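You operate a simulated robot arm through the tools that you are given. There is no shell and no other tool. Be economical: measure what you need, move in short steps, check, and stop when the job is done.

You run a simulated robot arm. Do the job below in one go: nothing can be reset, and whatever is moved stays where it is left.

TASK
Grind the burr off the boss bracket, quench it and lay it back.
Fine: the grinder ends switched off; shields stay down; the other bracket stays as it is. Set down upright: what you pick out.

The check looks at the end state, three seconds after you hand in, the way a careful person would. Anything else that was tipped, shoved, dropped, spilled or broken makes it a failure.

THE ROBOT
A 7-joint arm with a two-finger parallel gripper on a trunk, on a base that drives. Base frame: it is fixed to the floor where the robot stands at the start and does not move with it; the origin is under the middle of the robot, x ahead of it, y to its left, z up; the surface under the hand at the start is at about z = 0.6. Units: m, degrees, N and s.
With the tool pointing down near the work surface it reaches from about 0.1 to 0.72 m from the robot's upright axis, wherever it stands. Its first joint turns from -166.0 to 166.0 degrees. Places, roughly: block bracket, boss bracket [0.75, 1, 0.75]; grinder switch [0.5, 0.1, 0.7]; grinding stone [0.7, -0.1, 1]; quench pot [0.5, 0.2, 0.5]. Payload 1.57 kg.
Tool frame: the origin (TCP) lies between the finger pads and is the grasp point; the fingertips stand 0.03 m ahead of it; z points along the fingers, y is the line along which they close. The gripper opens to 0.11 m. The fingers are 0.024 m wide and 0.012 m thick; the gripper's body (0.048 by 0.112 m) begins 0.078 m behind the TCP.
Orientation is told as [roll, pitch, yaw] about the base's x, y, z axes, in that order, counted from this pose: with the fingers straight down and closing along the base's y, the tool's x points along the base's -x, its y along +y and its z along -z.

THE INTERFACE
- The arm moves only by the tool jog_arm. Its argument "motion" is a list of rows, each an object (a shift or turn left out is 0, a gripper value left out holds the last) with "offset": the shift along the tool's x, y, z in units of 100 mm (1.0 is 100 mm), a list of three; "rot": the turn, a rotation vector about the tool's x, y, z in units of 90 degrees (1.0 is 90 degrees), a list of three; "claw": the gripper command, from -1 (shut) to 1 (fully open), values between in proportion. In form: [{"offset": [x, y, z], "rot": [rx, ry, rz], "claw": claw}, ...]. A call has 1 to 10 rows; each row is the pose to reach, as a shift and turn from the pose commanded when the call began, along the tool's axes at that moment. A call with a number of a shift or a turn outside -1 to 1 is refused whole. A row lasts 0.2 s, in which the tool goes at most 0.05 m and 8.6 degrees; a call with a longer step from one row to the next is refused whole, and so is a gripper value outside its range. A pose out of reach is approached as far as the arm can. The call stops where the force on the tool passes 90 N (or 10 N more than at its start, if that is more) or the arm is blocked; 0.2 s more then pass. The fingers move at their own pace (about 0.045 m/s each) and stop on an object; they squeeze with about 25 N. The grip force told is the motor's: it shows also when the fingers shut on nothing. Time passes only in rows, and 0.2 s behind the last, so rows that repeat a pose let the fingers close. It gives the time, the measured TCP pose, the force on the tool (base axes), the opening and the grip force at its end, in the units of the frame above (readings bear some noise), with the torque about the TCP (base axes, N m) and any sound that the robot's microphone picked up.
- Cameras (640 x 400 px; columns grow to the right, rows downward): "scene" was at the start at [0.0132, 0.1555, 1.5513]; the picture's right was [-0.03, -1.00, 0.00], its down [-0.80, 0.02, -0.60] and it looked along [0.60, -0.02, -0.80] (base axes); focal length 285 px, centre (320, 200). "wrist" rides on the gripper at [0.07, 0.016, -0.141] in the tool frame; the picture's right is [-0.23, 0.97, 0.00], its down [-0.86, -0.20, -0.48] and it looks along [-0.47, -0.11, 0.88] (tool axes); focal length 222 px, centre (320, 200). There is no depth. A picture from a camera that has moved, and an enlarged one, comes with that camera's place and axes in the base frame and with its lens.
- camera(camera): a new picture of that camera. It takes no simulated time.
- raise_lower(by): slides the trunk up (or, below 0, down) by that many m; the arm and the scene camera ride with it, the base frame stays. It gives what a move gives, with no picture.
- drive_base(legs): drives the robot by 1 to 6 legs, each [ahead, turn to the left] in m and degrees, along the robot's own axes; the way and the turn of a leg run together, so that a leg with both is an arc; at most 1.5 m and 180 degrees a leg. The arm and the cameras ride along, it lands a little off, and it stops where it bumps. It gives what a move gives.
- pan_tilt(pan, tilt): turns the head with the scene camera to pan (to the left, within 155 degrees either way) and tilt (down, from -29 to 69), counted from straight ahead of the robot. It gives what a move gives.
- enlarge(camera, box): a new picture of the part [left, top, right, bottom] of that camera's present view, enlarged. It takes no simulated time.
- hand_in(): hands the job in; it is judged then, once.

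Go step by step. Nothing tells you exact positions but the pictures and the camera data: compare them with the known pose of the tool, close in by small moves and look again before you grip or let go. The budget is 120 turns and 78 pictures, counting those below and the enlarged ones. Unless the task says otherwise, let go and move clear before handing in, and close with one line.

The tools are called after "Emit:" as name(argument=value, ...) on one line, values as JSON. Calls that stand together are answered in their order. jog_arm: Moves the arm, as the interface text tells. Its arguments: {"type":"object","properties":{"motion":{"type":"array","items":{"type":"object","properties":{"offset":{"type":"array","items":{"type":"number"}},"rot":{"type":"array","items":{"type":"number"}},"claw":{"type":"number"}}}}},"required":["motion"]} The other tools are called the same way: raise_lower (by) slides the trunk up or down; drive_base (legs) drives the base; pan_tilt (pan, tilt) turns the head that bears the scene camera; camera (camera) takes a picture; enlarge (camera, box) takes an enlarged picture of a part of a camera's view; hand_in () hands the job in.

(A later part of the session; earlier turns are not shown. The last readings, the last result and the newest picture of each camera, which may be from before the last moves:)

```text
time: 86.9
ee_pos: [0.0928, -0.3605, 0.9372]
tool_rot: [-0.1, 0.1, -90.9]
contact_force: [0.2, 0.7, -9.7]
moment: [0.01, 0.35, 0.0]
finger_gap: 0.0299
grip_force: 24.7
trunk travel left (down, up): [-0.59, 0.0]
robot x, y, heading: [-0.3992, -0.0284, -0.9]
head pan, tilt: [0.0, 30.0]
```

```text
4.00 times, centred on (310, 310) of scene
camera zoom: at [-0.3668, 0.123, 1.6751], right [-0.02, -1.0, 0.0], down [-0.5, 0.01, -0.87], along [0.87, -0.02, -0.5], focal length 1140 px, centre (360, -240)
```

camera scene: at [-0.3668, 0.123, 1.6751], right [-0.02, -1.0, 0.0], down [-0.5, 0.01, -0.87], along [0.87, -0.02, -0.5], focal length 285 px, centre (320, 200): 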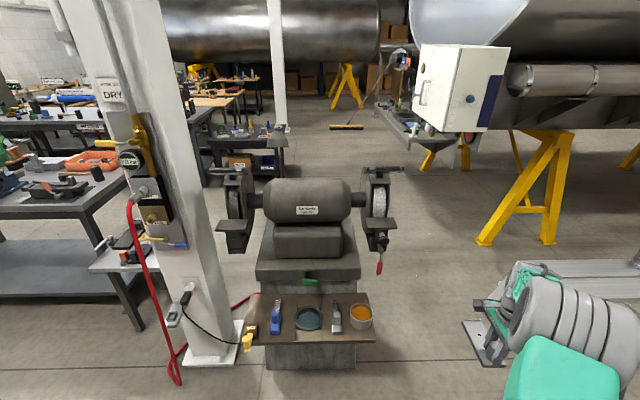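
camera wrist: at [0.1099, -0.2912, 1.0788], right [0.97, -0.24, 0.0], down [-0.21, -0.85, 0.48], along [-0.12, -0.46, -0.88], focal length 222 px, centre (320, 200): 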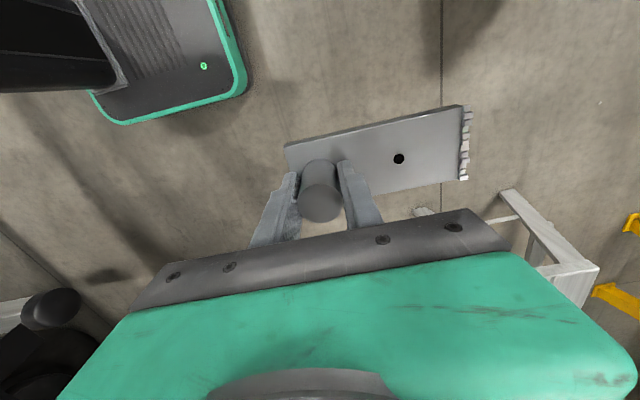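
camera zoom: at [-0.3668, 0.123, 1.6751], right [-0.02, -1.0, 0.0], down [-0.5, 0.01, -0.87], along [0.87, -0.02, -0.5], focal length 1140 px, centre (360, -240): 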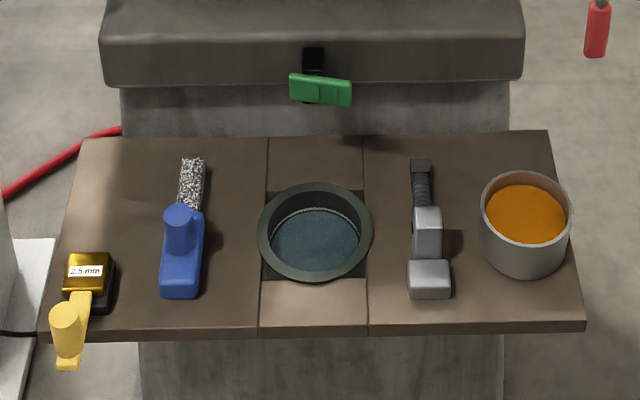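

The right wheel is the stone with its rest; the green paddle is the switch, the middle pot the quench. I drive up to the working place and look again to triangulate.

Emit:
drive_base(legs=[[0.35, 0]])

Emit:
pan_tilt(pan=-18, tilt=40)

Emit:
camera(camera="scene")

Emit:
enlarge(camera="scene", box=[240, 100, 400, 250])

```text
time: 89.1
ee_pos: [0.436, -0.3709, 0.9388]
tool_rot: [-0.1, 0.1, -91.3]
contact_force: [1.1, -0.6, -9.3]
moment: [0.02, 0.32, -0.01]
finger_gap: 0.0298
grip_force: 25.5
trunk travel left (down, up): [-0.59, 0.0]
robot x, y, heading: [-0.0566, -0.0404, -1.2]
head pan, tilt: [0.0, 30.0]
```

```text
time: 89.9
ee_pos: [0.4334, -0.3705, 0.9381]
tool_rot: [-0.1, 0.1, -91.3]
contact_force: [0.0, 0.4, -9.0]
moment: [0.02, 0.32, 0.02]
finger_gap: 0.0298
grip_force: 24.9
trunk travel left (down, up): [-0.59, 0.0]
robot x, y, heading: [-0.0563, -0.0432, -1.4]
head pan, tilt: [-18.0, 40.0]
```

```text
41 pictures are left
camera scene: at [-0.0324, 0.0899, 1.6598], right [-0.33, -0.94, 0.0], down [-0.61, 0.21, -0.77], along [0.72, -0.25, -0.64], focal length 285 px, centre (320, 200)
```

scene: 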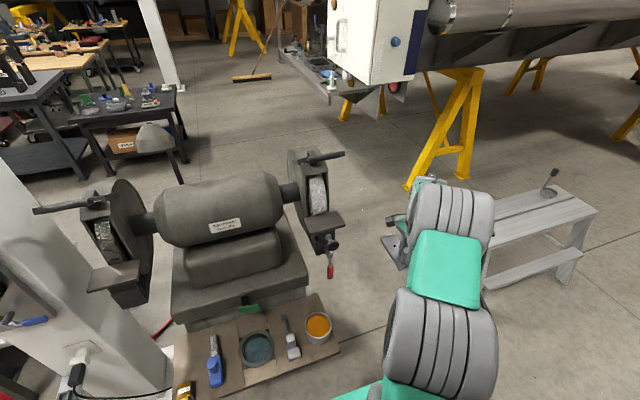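

```text
2.67 times, centred on (320, 175) of scene
camera zoom: at [-0.0324, 0.0899, 1.6598], right [-0.33, -0.94, 0.0], down [-0.61, 0.21, -0.77], along [0.72, -0.25, -0.64], focal length 760 px, centre (320, 267)
```

zoom: 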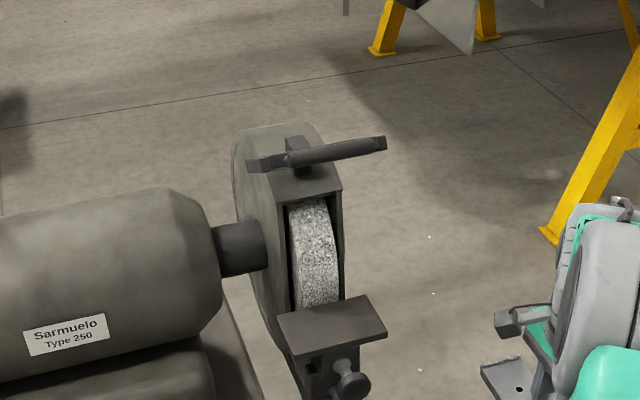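

The rest's top is near z 1.004 (x 0.56–0.63) and the stone face near x 0.64, y −0.144. Now I inspect the green switch.

Emit:
pan_tilt(pan=0, tilt=55)

Emit:
enlarge(camera="scene", box=[280, 150, 380, 220])

```text
time: 90.7
ee_pos: [0.4351, -0.371, 0.938]
tool_rot: [-0.2, 0.1, -91.3]
contact_force: [0.9, 0.0, -8.1]
moment: [0.01, 0.35, 0.01]
finger_gap: 0.0298
grip_force: 24.5
trunk travel left (down, up): [-0.59, 0.0]
robot x, y, heading: [-0.0578, -0.0408, -1.2]
head pan, tilt: [0.0, 55.0]
```

```text
5.71 times, centred on (330, 185) of scene
camera zoom: at [-0.0405, 0.1162, 1.6391], right [-0.02, -1.0, 0.0], down [-0.82, 0.02, -0.57], along [0.57, -0.01, -0.82], focal length 1629 px, centre (263, 286)
```

zoom: 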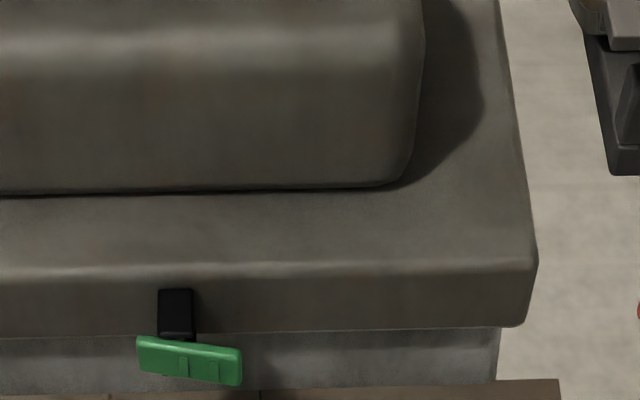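

I lower the trunk (the bracket hangs clear to the right) to see the switch face-on.

Emit:
raise_lower(by=-0.4)

Emit:
pan_tilt(pan=0, tilt=40)

Emit:
camera(camera="scene")

Emit:
enlarge(camera="scene", box=[260, 160, 380, 260])

```text
time: 94.6
ee_pos: [0.4341, -0.3711, 0.5369]
tool_rot: [-0.2, 0.0, -91.4]
contact_force: [-0.2, 0.1, -9.8]
moment: [0.01, 0.35, 0.0]
finger_gap: 0.03
grip_force: 25.1
trunk travel left (down, up): [-0.19, 0.4]
robot x, y, heading: [-0.0577, -0.0368, -1.4]
head pan, tilt: [0.0, 55.0]
```

```text
time: 95.3
ee_pos: [0.4344, -0.3705, 0.5382]
tool_rot: [0.0, 0.2, -91.2]
contact_force: [1.0, 0.1, -8.7]
moment: [-0.02, 0.35, -0.02]
finger_gap: 0.0296
grip_force: 25.4
trunk travel left (down, up): [-0.19, 0.4]
robot x, y, heading: [-0.0539, -0.0445, -1.6]
head pan, tilt: [0.0, 40.0]
```

```text
38 pictures are left
camera scene: at [-0.0279, 0.1161, 1.2597], right [-0.02, -1.0, 0.0], down [-0.64, 0.02, -0.77], along [0.77, -0.02, -0.64], focal length 285 px, centre (320, 200)
```

scene: 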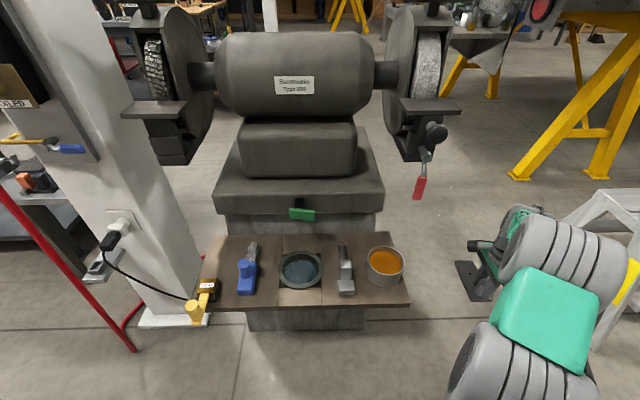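

```text
4.00 times, centred on (320, 210) of scene
camera zoom: at [-0.0279, 0.1161, 1.2597], right [-0.02, -1.0, 0.0], down [-0.64, 0.02, -0.77], along [0.77, -0.02, -0.64], focal length 1140 px, centre (320, 160)
```

zoom: 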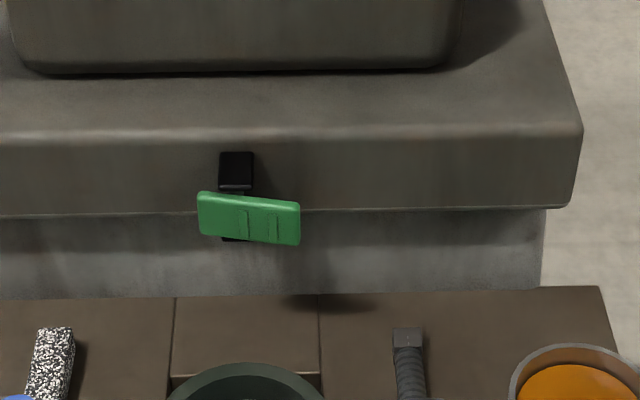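

The green paddle looks like a rocker at about (0.524, 0.152, 0.748) with its right end standing out ~1 cm. I'll push that right end in with the bracket's end; first raise and move there.

Emit:
raise_lower(by=0.254)

Emit:
jog_arm(motion=[{"offset": [0.1, -0.45, 0], "rot": [0, 0, -0.014]}, {"offset": [0.1, -0.9, 0], "rot": [0, 0, -0.014]}, {"offset": [0.55, -1, 0], "rot": [0, 0, -0.014]}, {"offset": [1, -1, 0], "rot": [0, 0, -0.014]}])

Emit:
jog_arm(motion=[{"offset": [0.45, 0, 0]}, {"offset": [0.9, 0, 0]}, {"offset": [1, 0, 0]}])

Emit:
jog_arm(motion=[{"offset": [0.45, 0, 0]}, {"offset": [0.9, 0, 0]}, {"offset": [1, 0, 0]}])

Emit:
jog_arm(motion=[{"offset": [0.45, 0, 0]}, {"offset": [0.9, 0, 0]}, {"offset": [1, 0, 0]}])

Emit:
jog_arm(motion=[{"offset": [0.4, 0, 0]}, {"offset": [0.7, 0, 0]}, {"offset": [0.7, 0, 0]}])

Emit:
camera(camera="scene")

```text
time: 98.0
ee_pos: [0.4344, -0.3706, 0.7916]
tool_rot: [-0.1, 0.1, -91.3]
contact_force: [-0.2, -0.3, -9.3]
moment: [0.04, 0.36, -0.01]
finger_gap: 0.0298
grip_force: 25.0
trunk travel left (down, up): [-0.444, 0.146]
robot x, y, heading: [-0.0563, -0.0385, -1.4]
head pan, tilt: [0.0, 40.0]
```

```text
time: 99.0
ee_pos: [0.3394, -0.2677, 0.7937]
tool_rot: [0.0, 0.0, -90.0]
contact_force: [-0.5, -0.1, -8.2]
moment: [0.05, 0.33, -0.02]
finger_gap: 0.03
grip_force: 24.8
trunk travel left (down, up): [-0.444, 0.146]
robot x, y, heading: [-0.0568, -0.0408, -1.4]
head pan, tilt: [0.0, 40.0]
```

```text
time: 99.8
ee_pos: [0.3377, -0.1682, 0.791]
tool_rot: [-0.1, 0.1, -90.1]
contact_force: [0.3, 0.4, -10.3]
moment: [0.02, 0.33, -0.01]
finger_gap: 0.0298
grip_force: 24.3
trunk travel left (down, up): [-0.444, 0.146]
robot x, y, heading: [-0.0533, -0.0421, -1.6]
head pan, tilt: [0.0, 40.0]
```

```text
time: 100.5
ee_pos: [0.337, -0.0661, 0.7926]
tool_rot: [-0.1, 0.0, -90.2]
contact_force: [0.1, -0.1, -9.8]
moment: [-0.01, 0.31, -0.03]
finger_gap: 0.0296
grip_force: 24.5
trunk travel left (down, up): [-0.444, 0.146]
robot x, y, heading: [-0.0544, -0.0414, -1.5]
head pan, tilt: [0.0, 40.0]
```

```text
time: 101.3
ee_pos: [0.3385, 0.0325, 0.7925]
tool_rot: [-0.2, 0.0, -90.1]
contact_force: [-0.3, -0.1, -9.8]
moment: [0.02, 0.33, 0.0]
finger_gap: 0.0299
grip_force: 25.1
trunk travel left (down, up): [-0.444, 0.146]
robot x, y, heading: [-0.0557, -0.0391, -1.2]
head pan, tilt: [0.0, 40.0]
```

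```text
time: 102.2
ee_pos: [0.3364, 0.1019, 0.7907]
tool_rot: [-0.1, 0.1, -90.0]
contact_force: [0.0, -0.4, -9.6]
moment: [-0.02, 0.34, 0.0]
finger_gap: 0.0297
grip_force: 25.2
trunk travel left (down, up): [-0.444, 0.146]
robot x, y, heading: [-0.059, -0.0391, -1.5]
head pan, tilt: [0.0, 40.0]
```

```text
36 pictures are left
camera scene: at [-0.0279, 0.117, 1.5137], right [-0.02, -1.0, 0.0], down [-0.64, 0.01, -0.77], along [0.77, -0.02, -0.64], focal length 285 px, centre (320, 200)
```

scene: 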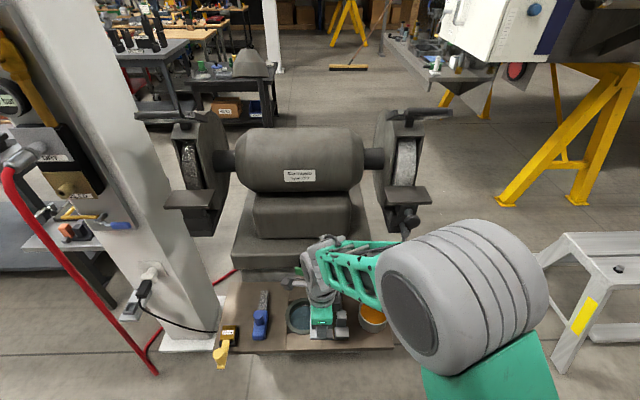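

Emit:
camera(camera="wrist")

Emit:
pan_tilt(pan=10, tilt=50)

Emit:
enlarge(camera="scene", box=[270, 140, 430, 240])

```text
35 pictures are left
camera wrist: at [0.3531, 0.1727, 0.9323], right [0.97, -0.23, 0.0], down [-0.2, -0.85, 0.48], along [-0.11, -0.47, -0.88], focal length 222 px, centre (320, 200)
```

wrist: 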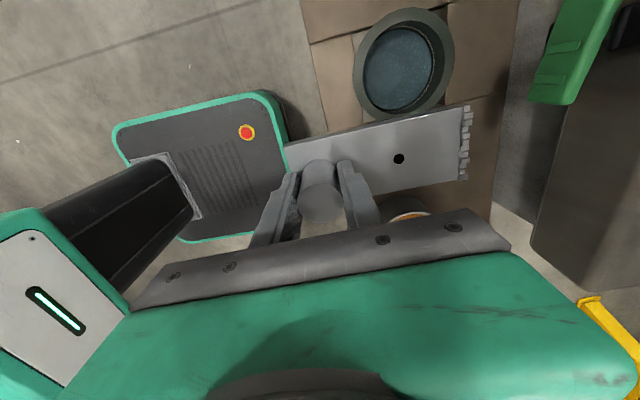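

```text
time: 102.9
ee_pos: [0.3362, 0.1024, 0.7913]
tool_rot: [-0.1, 0.0, -90.1]
contact_force: [0.1, 0.2, -9.0]
moment: [0.02, 0.33, 0.0]
finger_gap: 0.0298
grip_force: 24.7
trunk travel left (down, up): [-0.444, 0.146]
robot x, y, heading: [-0.0554, -0.0387, -1.3]
head pan, tilt: [10.0, 50.0]
```

```text
4.00 times, centred on (350, 190) of scene
camera zoom: at [-0.0367, 0.1304, 1.4996], right [0.15, -0.99, 0.0], down [-0.76, -0.12, -0.64], along [0.64, 0.1, -0.77], focal length 1140 px, centre (200, 240)
```

zoom: 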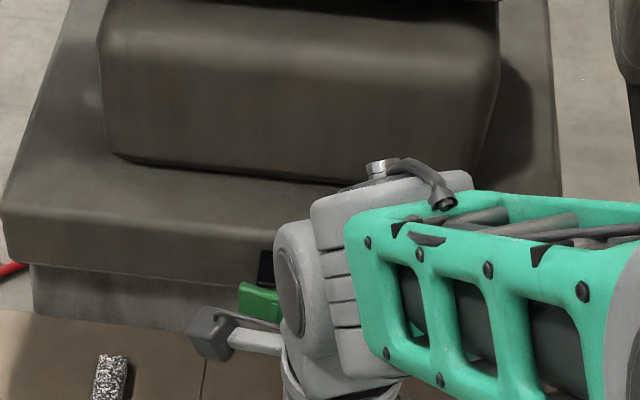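

The wrist view confirms: the paddle's right end protrudes at (0.519, 0.118); the bracket's tip is at x≈0.458, spanning y 0.069–0.130. I push forward in small steps.

Emit:
jog_arm(motion=[{"offset": [0, 0.4, 0]}, {"offset": [0, 0.55, 0]}, {"offset": [0, 0.6, 0]}, {"offset": [0, 0.65, 0]}, {"offset": [0, 0.7, 0]}])

Emit:
camera(camera="wrist")

```text
time: 104.1
ee_pos: [0.4064, 0.1023, 0.7919]
tool_rot: [-0.2, 0.0, -90.1]
contact_force: [-0.7, 0.6, -9.3]
moment: [0.01, 0.32, 0.01]
finger_gap: 0.0296
grip_force: 24.8
trunk travel left (down, up): [-0.444, 0.146]
robot x, y, heading: [-0.0578, -0.0401, -1.5]
head pan, tilt: [10.0, 50.0]
```

```text
33 pictures are left
camera wrist: at [0.4235, 0.1721, 0.9322], right [0.97, -0.23, 0.0], down [-0.2, -0.85, 0.48], along [-0.11, -0.47, -0.88], focal length 222 px, centre (320, 200)
```

wrist: 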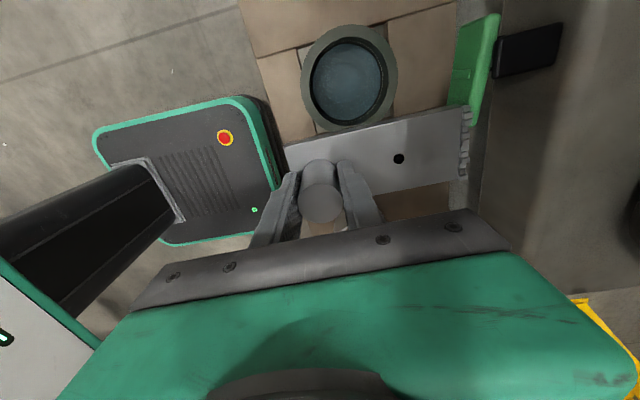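

Almost touching; the paddle's right end lies just ahead of the tip. I continue in 5 mm steps.

Emit:
jog_arm(motion=[{"offset": [0, 0.05, 0]}, {"offset": [0, 0.1, 0]}, {"offset": [0, 0.15, 0]}, {"offset": [0, 0.2, 0]}, {"offset": [0, 0.2, 0]}])

Emit:
camera(camera="wrist")

```text
time: 105.3
ee_pos: [0.4192, 0.1005, 0.7912]
tool_rot: [-0.7, -0.2, -90.0]
contact_force: [-38.7, -9.0, 1.9]
moment: [-0.03, 0.53, 0.16]
finger_gap: 0.0299
grip_force: 25.3
trunk travel left (down, up): [-0.444, 0.146]
robot x, y, heading: [-0.0557, -0.0411, -1.3]
head pan, tilt: [10.0, 50.0]
```

```text
32 pictures are left
camera wrist: at [0.437, 0.1706, 0.9317], right [0.97, -0.23, -0.01], down [-0.19, -0.85, 0.48], along [-0.12, -0.47, -0.88], focal length 222 px, centre (320, 200)
```

wrist: 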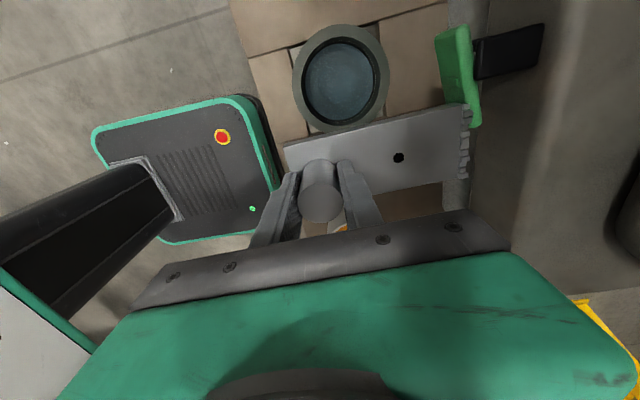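

The rocker has flipped (right end in). I back off and listen.

Emit:
jog_arm(motion=[{"offset": [0, -0.3, 0]}, {"offset": [0, -0.7, 0]}, {"offset": [0, -0.9, 0]}])

Emit:
camera(camera="wrist")

Emit:
pan_tilt(pan=-15, tilt=35)

Emit:
enlarge(camera="scene", box=[130, 90, 450, 290])

```text
time: 106.1
ee_pos: [0.3373, 0.1013, 0.7925]
tool_rot: [0.0, 0.1, -90.0]
contact_force: [-0.2, -0.7, -9.4]
moment: [-0.01, 0.33, 0.02]
finger_gap: 0.03
grip_force: 24.8
trunk travel left (down, up): [-0.444, 0.146]
robot x, y, heading: [-0.0556, -0.0387, -1.3]
head pan, tilt: [10.0, 50.0]
```

```text
31 pictures are left
camera wrist: at [0.3531, 0.1711, 0.9335], right [0.97, -0.23, 0.0], down [-0.2, -0.86, 0.48], along [-0.11, -0.46, -0.88], focal length 222 px, centre (320, 200)
```

wrist: 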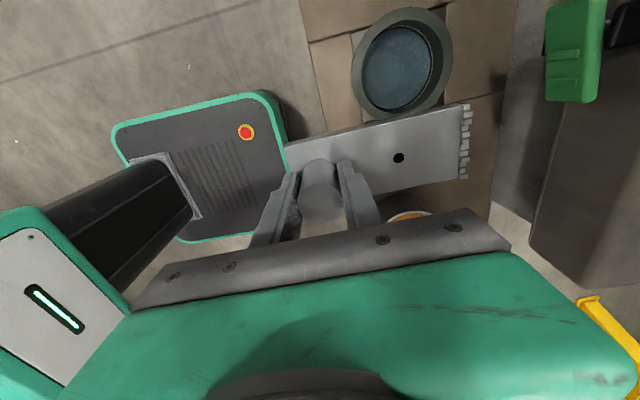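

```text
time: 107.0
ee_pos: [0.3377, 0.1002, 0.7912]
tool_rot: [-0.1, -0.1, -90.1]
contact_force: [-0.2, 0.0, -9.1]
moment: [-0.04, 0.32, -0.03]
finger_gap: 0.0299
grip_force: 24.7
trunk travel left (down, up): [-0.444, 0.146]
robot x, y, heading: [-0.0558, -0.0411, -1.3]
head pan, tilt: [-15.0, 35.0]
```

```text
2.00 times, centred on (290, 190) of scene
camera zoom: at [-0.0284, 0.0941, 1.5212], right [-0.28, -0.96, 0.0], down [-0.55, 0.16, -0.82], along [0.79, -0.23, -0.57], focal length 570 px, centre (380, 220)
```

zoom: 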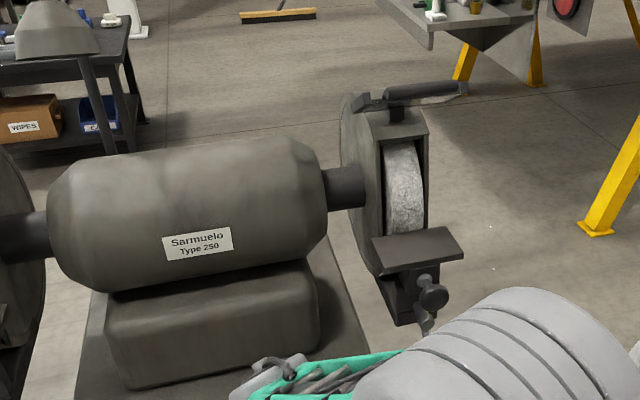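

The stone's surface now looks blurred — it's running. I zoom on the stone/guard opening to plan the contact.

Emit:
enlarge(camera="scene", box=[295, 130, 375, 260])

Emit:
jog_arm(motion=[{"offset": [-0.45, 0, 0]}, {"offset": [-0.9, 0, 0]}, {"offset": [-1, 0, 0]}])

Emit:
jog_arm(motion=[{"offset": [-0.45, 0, 0]}, {"offset": [-0.9, 0, 0]}, {"offset": [-1, 0, 0]}])

Emit:
jog_arm(motion=[{"offset": [-0.45, 0, 0]}, {"offset": [-0.45, 0, 0]}])

Emit:
raise_lower(by=0.146)

Emit:
jog_arm(motion=[{"offset": [0, 0, -0.4], "rot": [-0.055, 0, 0]}, {"offset": [0, 0, -0.8], "rot": [-0.11, 0, 0]}, {"offset": [0, 0, -1.0], "rot": [-0.11, 0, 0]}])

Emit:
camera(camera="wrist")

Emit:
camera(camera="scene")

```text
3.08 times, centred on (335, 195) of scene
camera zoom: at [-0.0284, 0.0941, 1.5212], right [-0.28, -0.96, 0.0], down [-0.55, 0.16, -0.82], along [0.79, -0.23, -0.57], focal length 877 px, centre (274, 215)
```

zoom: 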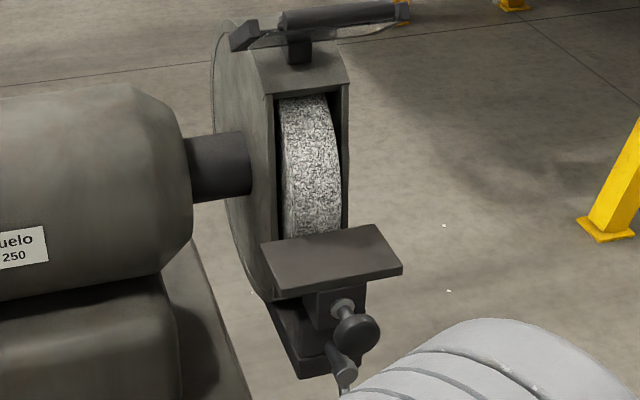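

```text
time: 107.8
ee_pos: [0.3366, 0.0004, 0.7913]
tool_rot: [0.0, 0.0, -90.1]
contact_force: [-0.4, -1.2, -9.4]
moment: [0.02, 0.33, -0.01]
finger_gap: 0.03
grip_force: 25.6
trunk travel left (down, up): [-0.444, 0.146]
robot x, y, heading: [-0.0558, -0.0385, -1.4]
head pan, tilt: [-15.0, 35.0]
```

```text
time: 108.6
ee_pos: [0.3373, -0.0992, 0.7916]
tool_rot: [-0.1, 0.2, -90.0]
contact_force: [-0.2, 0.2, -9.6]
moment: [0.02, 0.33, 0.0]
finger_gap: 0.0297
grip_force: 24.9
trunk travel left (down, up): [-0.444, 0.146]
robot x, y, heading: [-0.0563, -0.0407, -1.5]
head pan, tilt: [-15.0, 35.0]
```

```text
time: 109.2
ee_pos: [0.3361, -0.1451, 0.7915]
tool_rot: [-0.2, 0.1, -90.0]
contact_force: [-0.3, 0.4, -9.2]
moment: [0.01, 0.32, -0.01]
finger_gap: 0.0298
grip_force: 25.0
trunk travel left (down, up): [-0.444, 0.146]
robot x, y, heading: [-0.0536, -0.0381, -1.1]
head pan, tilt: [-15.0, 35.0]
```

```text
time: 110.9
ee_pos: [0.3352, -0.1441, 0.9379]
tool_rot: [-0.2, -0.1, -90.0]
contact_force: [-0.2, -0.2, -9.1]
moment: [0.0, 0.34, -0.01]
finger_gap: 0.0299
grip_force: 25.1
trunk travel left (down, up): [-0.59, 0.0]
robot x, y, heading: [-0.0564, -0.0425, -1.5]
head pan, tilt: [-15.0, 35.0]
```

```text
time: 111.7
ee_pos: [0.336, -0.1445, 1.0349]
tool_rot: [9.8, 0.1, -90.2]
contact_force: [-0.3, -0.1, -10.1]
moment: [0.01, 0.39, -0.01]
finger_gap: 0.0301
grip_force: 25.3
trunk travel left (down, up): [-0.59, 0.0]
robot x, y, heading: [-0.0559, -0.0397, -1.0]
head pan, tilt: [-15.0, 35.0]
```

```text
28 pictures are left
camera wrist: at [0.328, -0.0735, 1.1778], right [0.96, -0.23, 0.17], down [-0.28, -0.86, 0.44], along [0.04, -0.47, -0.88], focal length 222 px, centre (320, 200)
```

wrist: 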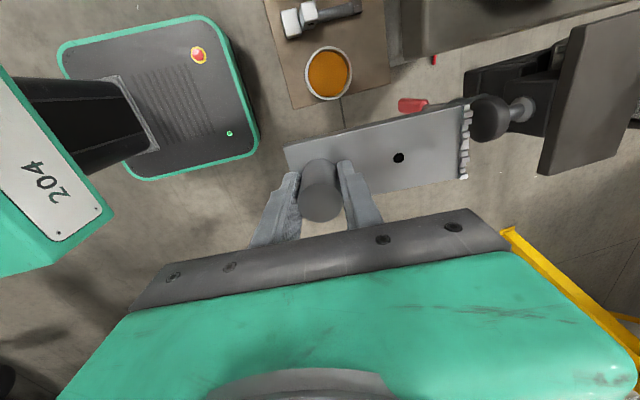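

```text
27 pictures are left
camera scene: at [-0.0283, 0.0936, 1.6672], right [-0.28, -0.96, 0.0], down [-0.55, 0.16, -0.82], along [0.79, -0.23, -0.57], focal length 285 px, centre (320, 200)
```

scene: 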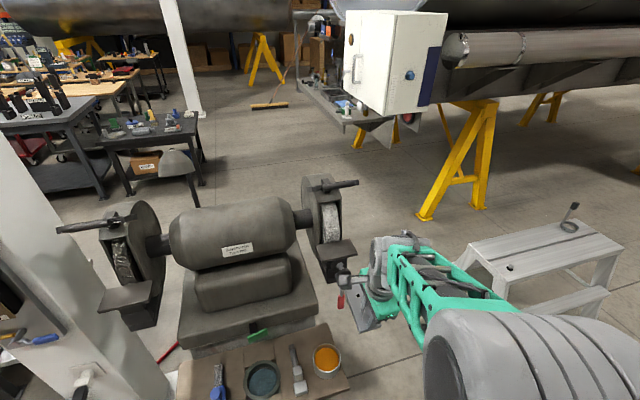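

Pose is set. To be sure the grinder runs, I zoom on the wire wheel and the stone, and check the paddle.

Emit:
enlarge(camera="scene", box=[80, 180, 400, 380])

```text
2.00 times, centred on (240, 280) of scene
camera zoom: at [-0.0283, 0.0936, 1.6672], right [-0.28, -0.96, 0.0], down [-0.55, 0.16, -0.82], along [0.79, -0.23, -0.57], focal length 570 px, centre (480, 40)
```

zoom: 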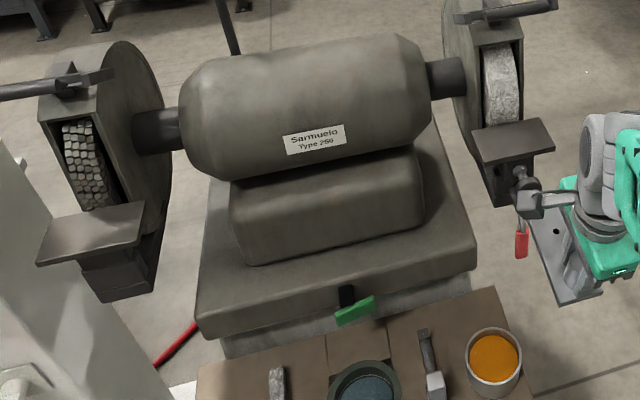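

The paddle is clearly over to the other side. I move closer, bracket end just above the rest, and compare the wire wheel's picture again.

Emit:
jog_arm(motion=[{"offset": [0, 0.1, -0.3]}, {"offset": [0, 0.5, -0.2]}, {"offset": [0, 0.84, -0.16]}, {"offset": [0, 0.84, -0.16]}])

Emit:
enlarge(camera="scene", box=[80, 150, 400, 350])

Emit:
camera(camera="wrist")

```text
time: 112.7
ee_pos: [0.4145, -0.1414, 1.0666]
tool_rot: [9.8, 0.1, -90.1]
contact_force: [-0.1, 0.8, -9.2]
moment: [-0.02, 0.41, -0.01]
finger_gap: 0.0298
grip_force: 25.1
trunk travel left (down, up): [-0.59, 0.0]
robot x, y, heading: [-0.0568, -0.0409, -1.2]
head pan, tilt: [-15.0, 35.0]
```

```text
2.00 times, centred on (240, 250) of scene
camera zoom: at [-0.0285, 0.0937, 1.6673], right [-0.28, -0.96, 0.0], down [-0.55, 0.16, -0.82], along [0.79, -0.23, -0.57], focal length 570 px, centre (480, 100)
```

zoom: 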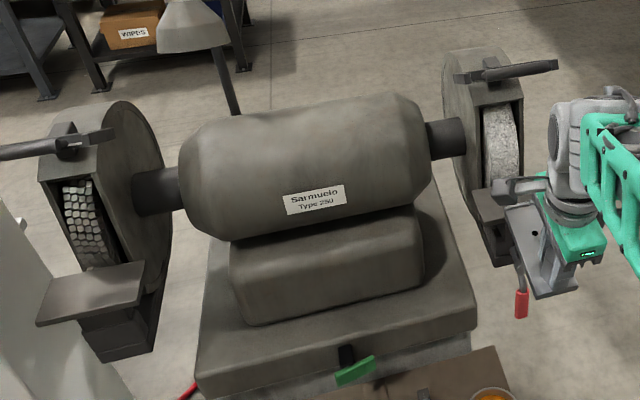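

```text
24 pictures are left
camera wrist: at [0.4066, -0.0709, 1.2092], right [0.96, -0.23, 0.17], down [-0.28, -0.86, 0.44], along [0.04, -0.47, -0.88], focal length 222 px, centre (320, 200)
```

wrist: 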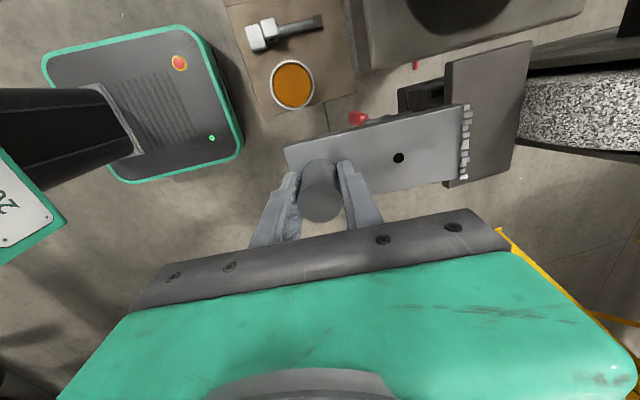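

Bracket tip (x≈0.544) is aligned with the stone (y≈−0.145, face x≈0.635). I advance to just short of contact and then in millimetre steps.

Emit:
jog_arm(motion=[{"offset": [0, 0.4, 0.07]}, {"offset": [0, 0.76, 0.131]}, {"offset": [0, 0.8, 0.138]}, {"offset": [0, 0.83, 0.143]}, {"offset": [0, 0.83, 0.143]}])

Emit:
camera(camera="wrist")

```text
time: 113.9
ee_pos: [0.5004, -0.1429, 1.0676]
tool_rot: [9.8, 0.0, -90.1]
contact_force: [-1.0, -0.1, -9.6]
moment: [0.01, 0.37, -0.02]
finger_gap: 0.0297
grip_force: 25.0
trunk travel left (down, up): [-0.59, 0.0]
robot x, y, heading: [-0.0557, -0.043, -1.4]
head pan, tilt: [-15.0, 35.0]
```

```text
23 pictures are left
camera wrist: at [0.4923, -0.073, 1.2095], right [0.96, -0.23, 0.17], down [-0.28, -0.86, 0.44], along [0.04, -0.47, -0.88], focal length 222 px, centre (320, 200)
```

wrist: 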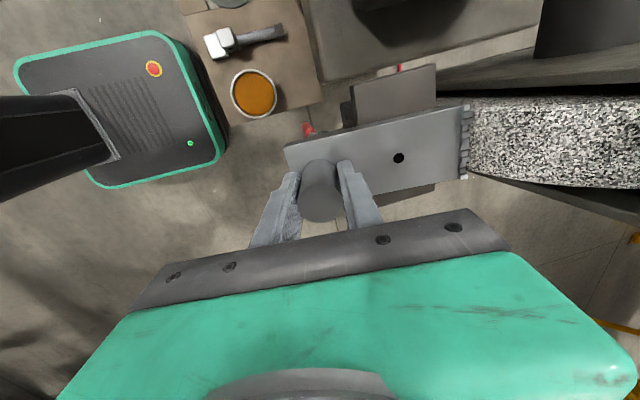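

The burr is at the stone and the stone covers its full width. I feed in slowly.

Emit:
jog_arm(motion=[{"offset": [0, 0.02, 0.0034]}, {"offset": [0, 0.04, 0.007]}, {"offset": [0, 0.06, 0.01]}, {"offset": [0, 0.08, 0.014]}, {"offset": [0, 0.08, 0.014]}])

```text
time: 115.1
ee_pos: [0.502, -0.1436, 1.0674]
tool_rot: [9.6, 0.0, -90.2]
contact_force: [-35.3, -2.4, -3.8]
moment: [-0.01, 0.67, 0.1]
finger_gap: 0.0298
grip_force: 25.0
trunk travel left (down, up): [-0.59, 0.0]
robot x, y, heading: [-0.0567, -0.0417, -1.8]
head pan, tilt: [-15.0, 35.0]
```

Contact at about 35 N but no sound; I hold a moment and look.

Emit:
jog_arm(motion=[{"offset": [0, -0.03, 0]}, {"offset": [0, -0.03, 0]}, {"offset": [0, -0.03, 0]}, {"offset": [0, -0.03, 0]}, {"offset": [0, -0.03, 0]}])

Emit:
enlarge(camera="wrist", box=[400, 60, 560, 220])

```text
time: 116.3
ee_pos: [0.5029, -0.1435, 1.0676]
tool_rot: [9.7, 0.1, -90.1]
contact_force: [-26.7, -2.2, -6.8]
moment: [0.0, 0.78, 0.15]
finger_gap: 0.03
grip_force: 24.7
trunk travel left (down, up): [-0.59, 0.0]
robot x, y, heading: [-0.0548, -0.0362, -1.2]
head pan, tilt: [-15.0, 35.0]
```

```text
2.50 times, centred on (480, 140) of wrist
camera zoom: at [0.4944, -0.0743, 1.2096], right [0.96, -0.23, 0.16], down [-0.28, -0.86, 0.44], along [0.04, -0.46, -0.88], focal length 555 px, centre (-80, 350)
```

zoom: 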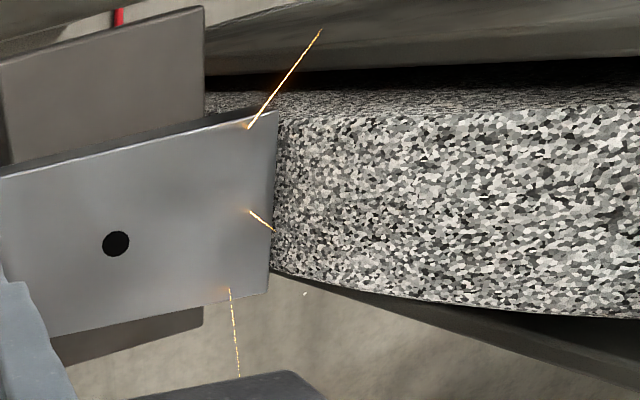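

Sparks fly and the burr looks gone. I back off at once and check the edge.

Emit:
jog_arm(motion=[{"offset": [0, -0.4, -0.069]}, {"offset": [0, -0.8, -0.138]}, {"offset": [0, -1, -0.17]}])

Emit:
enlarge(camera="wrist", box=[400, 60, 560, 220])

```text
time: 117.1
ee_pos: [0.4063, -0.1433, 1.065]
tool_rot: [9.8, 0.0, -90.0]
contact_force: [0.2, 0.5, -8.2]
moment: [0.03, 0.32, 0.0]
finger_gap: 0.0298
grip_force: 24.7
trunk travel left (down, up): [-0.59, 0.0]
robot x, y, heading: [-0.0581, -0.0421, -1.3]
head pan, tilt: [-15.0, 35.0]
```

```text
2.50 times, centred on (480, 140) of wrist
camera zoom: at [0.3974, -0.0727, 1.2074], right [0.96, -0.23, 0.17], down [-0.28, -0.85, 0.44], along [0.04, -0.47, -0.88], focal length 555 px, centre (-80, 350)
```

zoom: 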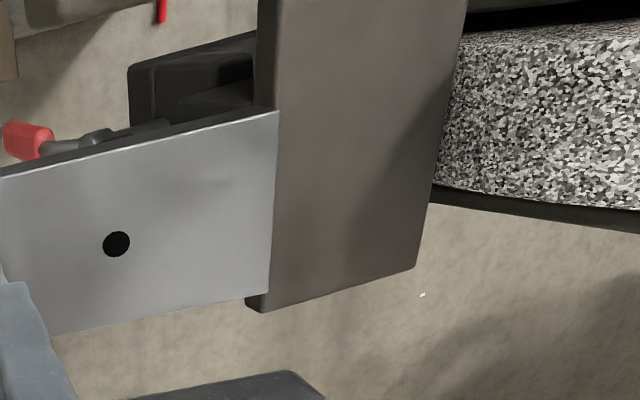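

The edge is clean. Next I switch the grinder off by pushing the paddle's left end: level the tool, go back, lower, and move across.

Emit:
jog_arm(motion=[{"offset": [0, -0.34, -0.06], "rot": [0.055, 0, 0]}, {"offset": [0, -0.69, -0.12], "rot": [0.11, 0, 0]}, {"offset": [0, -0.69, -0.12], "rot": [0.11, 0, 0]}])

Emit:
raise_lower(by=-0.274)

Emit:
jog_arm(motion=[{"offset": [0.45, 0, 0]}, {"offset": [0.9, 0, 0]}, {"offset": [1, 0, 0]}])

Emit:
jog_arm(motion=[{"offset": [0.45, 0, 0]}, {"offset": [0.9, 0, 0]}, {"offset": [1, 0, 0]}])

Emit:
jog_arm(motion=[{"offset": [0.45, 0, 0]}, {"offset": [0.9, 0, 0]}, {"offset": [1, 0, 0]}])

Emit:
jog_arm(motion=[{"offset": [0.45, 0, 0]}, {"offset": [0.5, 0, 0]}, {"offset": [0.5, 0, 0]}])

Emit:
camera(camera="wrist")

```text
time: 117.9
ee_pos: [0.3342, -0.143, 1.0657]
tool_rot: [0.0, 0.0, -90.0]
contact_force: [0.2, -0.2, -8.2]
moment: [0.02, 0.32, 0.02]
finger_gap: 0.0299
grip_force: 25.3
trunk travel left (down, up): [-0.59, 0.0]
robot x, y, heading: [-0.0543, -0.045, -1.3]
head pan, tilt: [-15.0, 35.0]
```

```text
time: 120.7
ee_pos: [0.3346, -0.1432, 0.7921]
tool_rot: [0.0, 0.0, -90.1]
contact_force: [0.2, -0.2, -9.1]
moment: [-0.03, 0.3, -0.04]
finger_gap: 0.0298
grip_force: 24.8
trunk travel left (down, up): [-0.316, 0.274]
robot x, y, heading: [-0.0527, -0.0375, -1.2]
head pan, tilt: [-15.0, 35.0]
```

```text
time: 121.5
ee_pos: [0.3355, -0.0437, 0.7911]
tool_rot: [-0.1, -0.1, -90.1]
contact_force: [-0.8, 1.0, -10.2]
moment: [-0.02, 0.33, -0.02]
finger_gap: 0.0299
grip_force: 25.1
trunk travel left (down, up): [-0.316, 0.274]
robot x, y, heading: [-0.0574, -0.0435, -1.3]
head pan, tilt: [-15.0, 35.0]
```

```text
time: 122.3
ee_pos: [0.3357, 0.0563, 0.7911]
tool_rot: [-0.2, 0.1, -90.1]
contact_force: [0.1, -0.2, -9.7]
moment: [0.02, 0.34, 0.02]
finger_gap: 0.0299
grip_force: 24.8
trunk travel left (down, up): [-0.316, 0.274]
robot x, y, heading: [-0.0556, -0.0391, -1.2]
head pan, tilt: [-15.0, 35.0]
```

```text
time: 123.1
ee_pos: [0.3354, 0.1563, 0.792]
tool_rot: [-0.1, -0.1, -90.1]
contact_force: [-0.5, -0.2, -10.1]
moment: [-0.01, 0.32, -0.03]
finger_gap: 0.0298
grip_force: 24.9
trunk travel left (down, up): [-0.316, 0.274]
robot x, y, heading: [-0.0543, -0.0422, -1.3]
head pan, tilt: [-15.0, 35.0]
```

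```text
time: 123.9
ee_pos: [0.3355, 0.2078, 0.7899]
tool_rot: [-0.1, 0.0, -90.1]
contact_force: [-0.2, 0.6, -9.3]
moment: [-0.03, 0.32, 0.01]
finger_gap: 0.0298
grip_force: 25.5
trunk travel left (down, up): [-0.316, 0.274]
robot x, y, heading: [-0.0559, -0.0372, -1.4]
head pan, tilt: [-15.0, 35.0]
```

```text
20 pictures are left
camera wrist: at [0.3516, 0.2781, 0.9316], right [0.97, -0.23, 0.0], down [-0.2, -0.85, 0.48], along [-0.11, -0.47, -0.88], focal length 222 px, centre (320, 200)
```

wrist: 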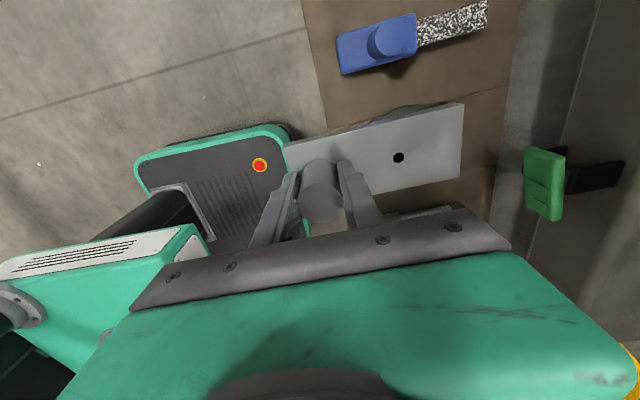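

The left end now protrudes at (0.522, 0.18). I shift 1 cm right and push it in.

Emit:
jog_arm(motion=[{"offset": [-0.1, 0.2, 0]}, {"offset": [-0.1, 0.55, 0]}, {"offset": [-0.1, 0.62, 0]}, {"offset": [-0.1, 0.68, 0]}, {"offset": [-0.1, 0.74, 0]}, {"offset": [-0.1, 0.8, 0]}, {"offset": [-0.1, 0.85, 0]}, {"offset": [-0.1, 0.9, 0]}, {"offset": [-0.1, 0.9, 0]}])

Emit:
camera(camera="wrist")

```text
time: 125.9
ee_pos: [0.4184, 0.1961, 0.7938]
tool_rot: [-0.4, -0.2, -90.0]
contact_force: [-50.3, 11.5, 0.3]
moment: [0.14, 1.05, -0.19]
finger_gap: 0.0386
grip_force: 24.9
trunk travel left (down, up): [-0.316, 0.274]
robot x, y, heading: [-0.0553, -0.0403, -0.9]
head pan, tilt: [-15.0, 35.0]
```

```text
19 pictures are left
camera wrist: at [0.4368, 0.2668, 0.9331], right [0.97, -0.23, -0.01], down [-0.2, -0.85, 0.48], along [-0.12, -0.47, -0.88], focal length 222 px, centre (320, 200)
```

wrist: 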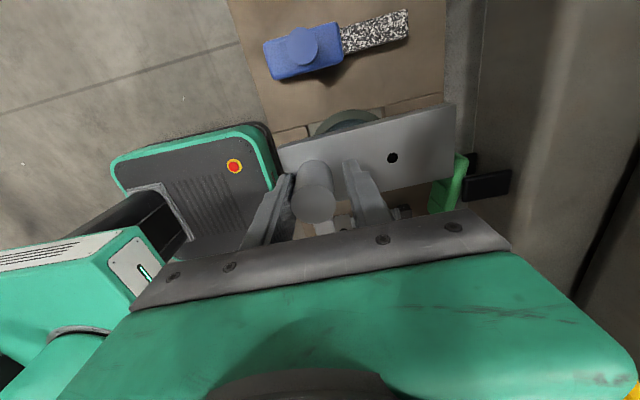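

I pushed too hard — a finger was forced open slightly. I back off gently at once.

Emit:
jog_arm(motion=[{"offset": [0, -0.05, 0]}, {"offset": [0, -0.1, 0]}, {"offset": [0, -0.15, 0]}, {"offset": [0, -0.2, 0]}, {"offset": [0, -0.3, 0]}, {"offset": [0, -0.4, 0]}])

Emit:
camera(camera="wrist")

```text
time: 127.3
ee_pos: [0.3857, 0.1961, 0.7933]
tool_rot: [-0.1, 0.0, -90.1]
contact_force: [0.4, -0.5, -9.0]
moment: [0.0, 0.31, 0.0]
finger_gap: 0.0299
grip_force: 25.1
trunk travel left (down, up): [-0.316, 0.274]
robot x, y, heading: [-0.0563, -0.0387, -1.4]
head pan, tilt: [-15.0, 35.0]
```

```text
18 pictures are left
camera wrist: at [0.4015, 0.2665, 0.9338], right [0.97, -0.23, 0.0], down [-0.2, -0.85, 0.48], along [-0.11, -0.47, -0.88], focal length 222 px, centre (320, 200)
```

wrist: 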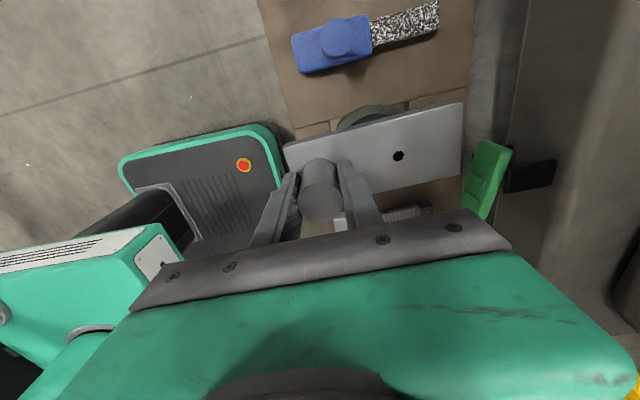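

The paddle is back in its original off position and the bracket is seated in the grip again. For quenching I'll turn the bracket's ground end towards the robot and then down: raise, back up a bit, reach forward, and turn the wrist.

Emit:
raise_lower(by=0.13)

Emit:
drive_base(legs=[[-0.28, 0]])

Emit:
jog_arm(motion=[{"offset": [0, 0.45, 0]}, {"offset": [0, 0.9, 0]}, {"offset": [0, 1, 0]}, {"offset": [0, 1, 0], "rot": [0, 0, -0.09]}, {"offset": [0, 1, 0], "rot": [0, 0, -0.18]}, {"offset": [0, 1, 0], "rot": [0, 0, -0.27]}, {"offset": [0, 1, 0], "rot": [0, 0, -0.36]}, {"offset": [0, 1, 0], "rot": [0, 0, -0.45]}])

Emit:
jog_arm(motion=[{"rot": [0, 0, -0.09]}, {"rot": [0, 0, -0.18]}, {"rot": [0, 0, -0.27]}, {"rot": [0, 0, -0.36]}, {"rot": [0, 0, -0.45]}, {"rot": [0, 0, -0.54]}, {"rot": [0, 0, -0.63]}, {"rot": [0, 0, -0.72]}, {"rot": [0, 0, -0.78]}, {"rot": [0, 0, -0.78]}])

Emit:
jog_arm(motion=[{"rot": [0, 0, -0.09]}, {"rot": [0, 0, -0.18]}, {"rot": [0, 0, -0.27]}, {"rot": [0, 0, -0.36]}, {"rot": [0, 0, -0.45]}, {"rot": [0, 0, -0.54]}, {"rot": [0, 0, -0.63]}, {"rot": [0, 0, -0.72]}, {"rot": [0, 0, -0.77]}, {"rot": [0, 0, -0.77]}])

```text
time: 128.8
ee_pos: [0.3851, 0.1969, 0.9226]
tool_rot: [-0.1, 0.0, -90.1]
contact_force: [0.6, -0.5, -10.4]
moment: [-0.04, 0.33, -0.03]
finger_gap: 0.0298
grip_force: 25.3
trunk travel left (down, up): [-0.446, 0.144]
robot x, y, heading: [-0.053, -0.0427, -1.1]
head pan, tilt: [-15.0, 35.0]
```

```text
time: 130.8
ee_pos: [0.1068, 0.2014, 0.923]
tool_rot: [-0.1, 0.1, -90.3]
contact_force: [-0.6, 0.7, -8.4]
moment: [-0.01, 0.32, -0.03]
finger_gap: 0.0299
grip_force: 24.8
trunk travel left (down, up): [-0.446, 0.144]
robot x, y, heading: [-0.3352, -0.0314, -1.5]
head pan, tilt: [-15.0, 35.0]
```

```text
time: 132.6
ee_pos: [0.2076, 0.2006, 0.9218]
tool_rot: [-0.2, 0.1, -49.7]
contact_force: [0.0, -0.6, -9.3]
moment: [-0.22, 0.22, 0.0]
finger_gap: 0.03
grip_force: 24.8
trunk travel left (down, up): [-0.446, 0.144]
robot x, y, heading: [-0.3342, -0.0332, -1.6]
head pan, tilt: [-15.0, 35.0]
```

```text
time: 134.8
ee_pos: [0.2067, 0.1987, 0.9224]
tool_rot: [0.0, 0.1, 20.4]
contact_force: [-0.2, 0.0, -9.5]
moment: [-0.3, -0.12, -0.02]
finger_gap: 0.0294
grip_force: 25.3
trunk travel left (down, up): [-0.446, 0.144]
robot x, y, heading: [-0.3378, -0.0298, -1.9]
head pan, tilt: [-15.0, 35.0]
```

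```text
time: 137.0
ee_pos: [0.208, 0.2, 0.9235]
tool_rot: [0.1, 0.1, 89.8]
contact_force: [0.3, -0.6, -9.3]
moment: [0.02, -0.31, 0.0]
finger_gap: 0.0298
grip_force: 25.6
trunk travel left (down, up): [-0.446, 0.144]
robot x, y, heading: [-0.3353, -0.036, -1.7]
head pan, tilt: [-15.0, 35.0]
```

Yaw turned by 180°. Now I tilt so the ground end points down.

Emit:
jog_arm(motion=[{"rot": [0.09, 0, 0]}, {"rot": [0.18, 0, 0]}, {"rot": [0.27, 0, 0]}, {"rot": [0.36, 0, 0]}, {"rot": [0.45, 0, 0]}, {"rot": [0.54, 0, 0]}, {"rot": [0.63, 0, 0]}, {"rot": [0.72, 0, 0]}, {"rot": [0.72, 0, 0]}])

Emit:
pan_tilt(pan=0, tilt=40)

Emit:
camera(camera="scene")

Emit:
camera(camera="wrist")

```text
time: 139.0
ee_pos: [0.2064, 0.2017, 0.9215]
tool_rot: [-64.8, 0.0, 89.7]
contact_force: [-0.2, 0.1, -9.3]
moment: [-0.01, 0.15, -0.03]
finger_gap: 0.0299
grip_force: 24.5
trunk travel left (down, up): [-0.446, 0.144]
robot x, y, heading: [-0.3371, -0.0319, -1.9]
head pan, tilt: [-15.0, 35.0]
```

```text
time: 139.8
ee_pos: [0.207, 0.2016, 0.9228]
tool_rot: [-64.7, 0.1, 89.8]
contact_force: [-0.4, -0.1, -9.5]
moment: [0.0, 0.18, 0.02]
finger_gap: 0.0298
grip_force: 24.8
trunk travel left (down, up): [-0.446, 0.144]
robot x, y, heading: [-0.3341, -0.0326, -1.6]
head pan, tilt: [0.0, 40.0]
```

```text
17 pictures are left
camera scene: at [-0.3059, 0.124, 1.5157], right [-0.03, -1.0, 0.0], down [-0.64, 0.02, -0.77], along [0.77, -0.02, -0.64], focal length 285 px, centre (320, 200)
```

scene: 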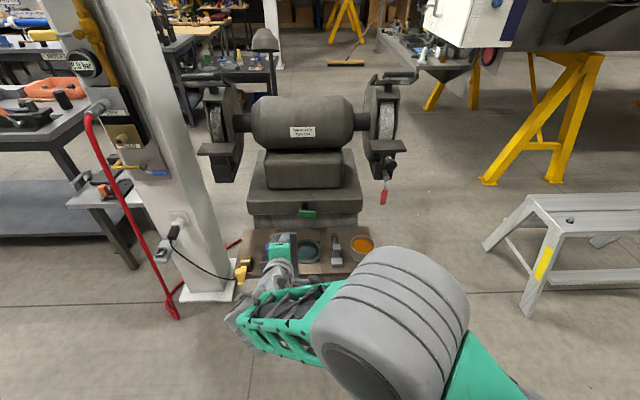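

```text
16 pictures are left
camera wrist: at [0.0718, 0.133, 0.9677], right [-0.41, 0.23, -0.88], down [-0.34, 0.86, 0.39], along [0.84, 0.46, -0.28], focal length 222 px, centre (320, 200)
```

wrist: 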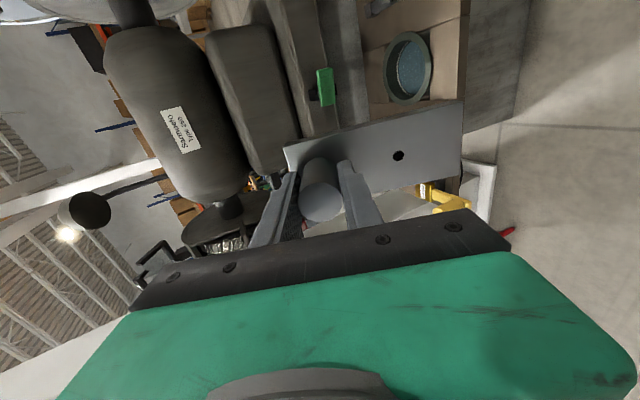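

The tilt works. I add 15° to make it steeper (clears the switch), and move above the pot at about (0.447, 0.155).

Emit:
jog_arm(motion=[{"offset": [0.15, -0.15, 0.32]}, {"offset": [0.3, -0.3, 0.64]}, {"offset": [0.46, -0.45, 0.97]}, {"offset": [0.46, -0.45, 0.97], "rot": [0.085, 0, 0]}, {"offset": [0.46, -0.45, 0.97], "rot": [0.167, 0, 0]}, {"offset": [0.46, -0.45, 0.97], "rot": [0.167, 0, 0]}])

Emit:
jog_arm(motion=[{"offset": [0, -0.09, 0.45]}, {"offset": [0, -0.18, 0.9]}, {"offset": [0, -0.19, 1.0]}, {"offset": [0, -0.19, 1.0]}])

Emit:
camera(camera="wrist")

Emit:
camera(camera="scene")

```text
time: 141.2
ee_pos: [0.3137, 0.154, 0.9219]
tool_rot: [-79.7, 0.0, 89.8]
contact_force: [0.3, 0.0, -10.2]
moment: [-0.01, 0.25, 0.02]
finger_gap: 0.0297
grip_force: 24.9
trunk travel left (down, up): [-0.446, 0.144]
robot x, y, heading: [-0.3355, -0.0313, -1.8]
head pan, tilt: [0.0, 40.0]
```

```text
time: 142.2
ee_pos: [0.4179, 0.1526, 0.9214]
tool_rot: [-79.8, 0.0, 89.7]
contact_force: [0.9, -0.1, -8.4]
moment: [-0.01, 0.27, -0.01]
finger_gap: 0.0299
grip_force: 24.1
trunk travel left (down, up): [-0.446, 0.144]
robot x, y, heading: [-0.3348, -0.0332, -1.8]
head pan, tilt: [0.0, 40.0]
```

```text
15 pictures are left
camera wrist: at [0.2745, 0.0857, 0.9307], right [-0.17, 0.23, -0.96], down [-0.43, 0.86, 0.28], along [0.89, 0.46, -0.05], focal length 222 px, centre (320, 200)
```

wrist: 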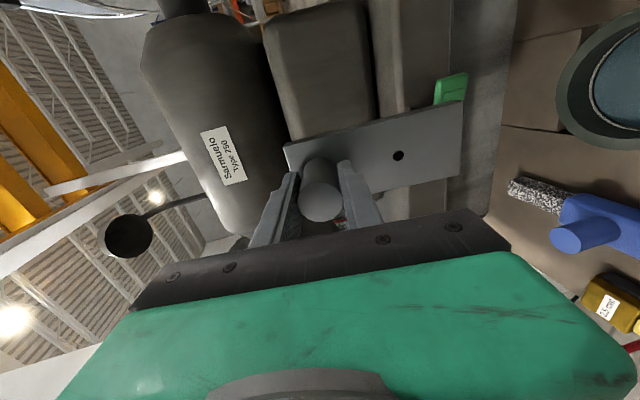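

```text
14 pictures are left
camera scene: at [-0.3056, 0.124, 1.5157], right [-0.03, -1.0, 0.0], down [-0.64, 0.02, -0.77], along [0.77, -0.02, -0.64], focal length 285 px, centre (320, 200)
```

scene: 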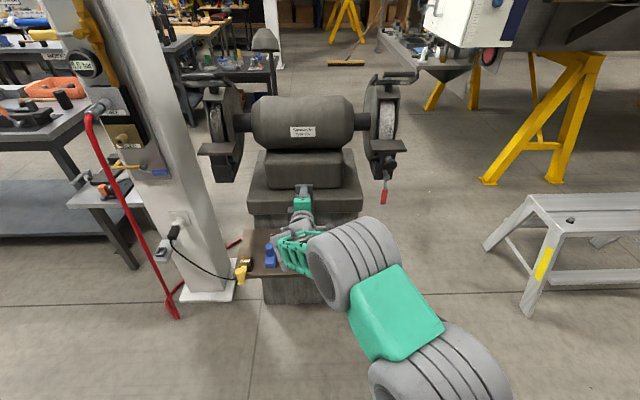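

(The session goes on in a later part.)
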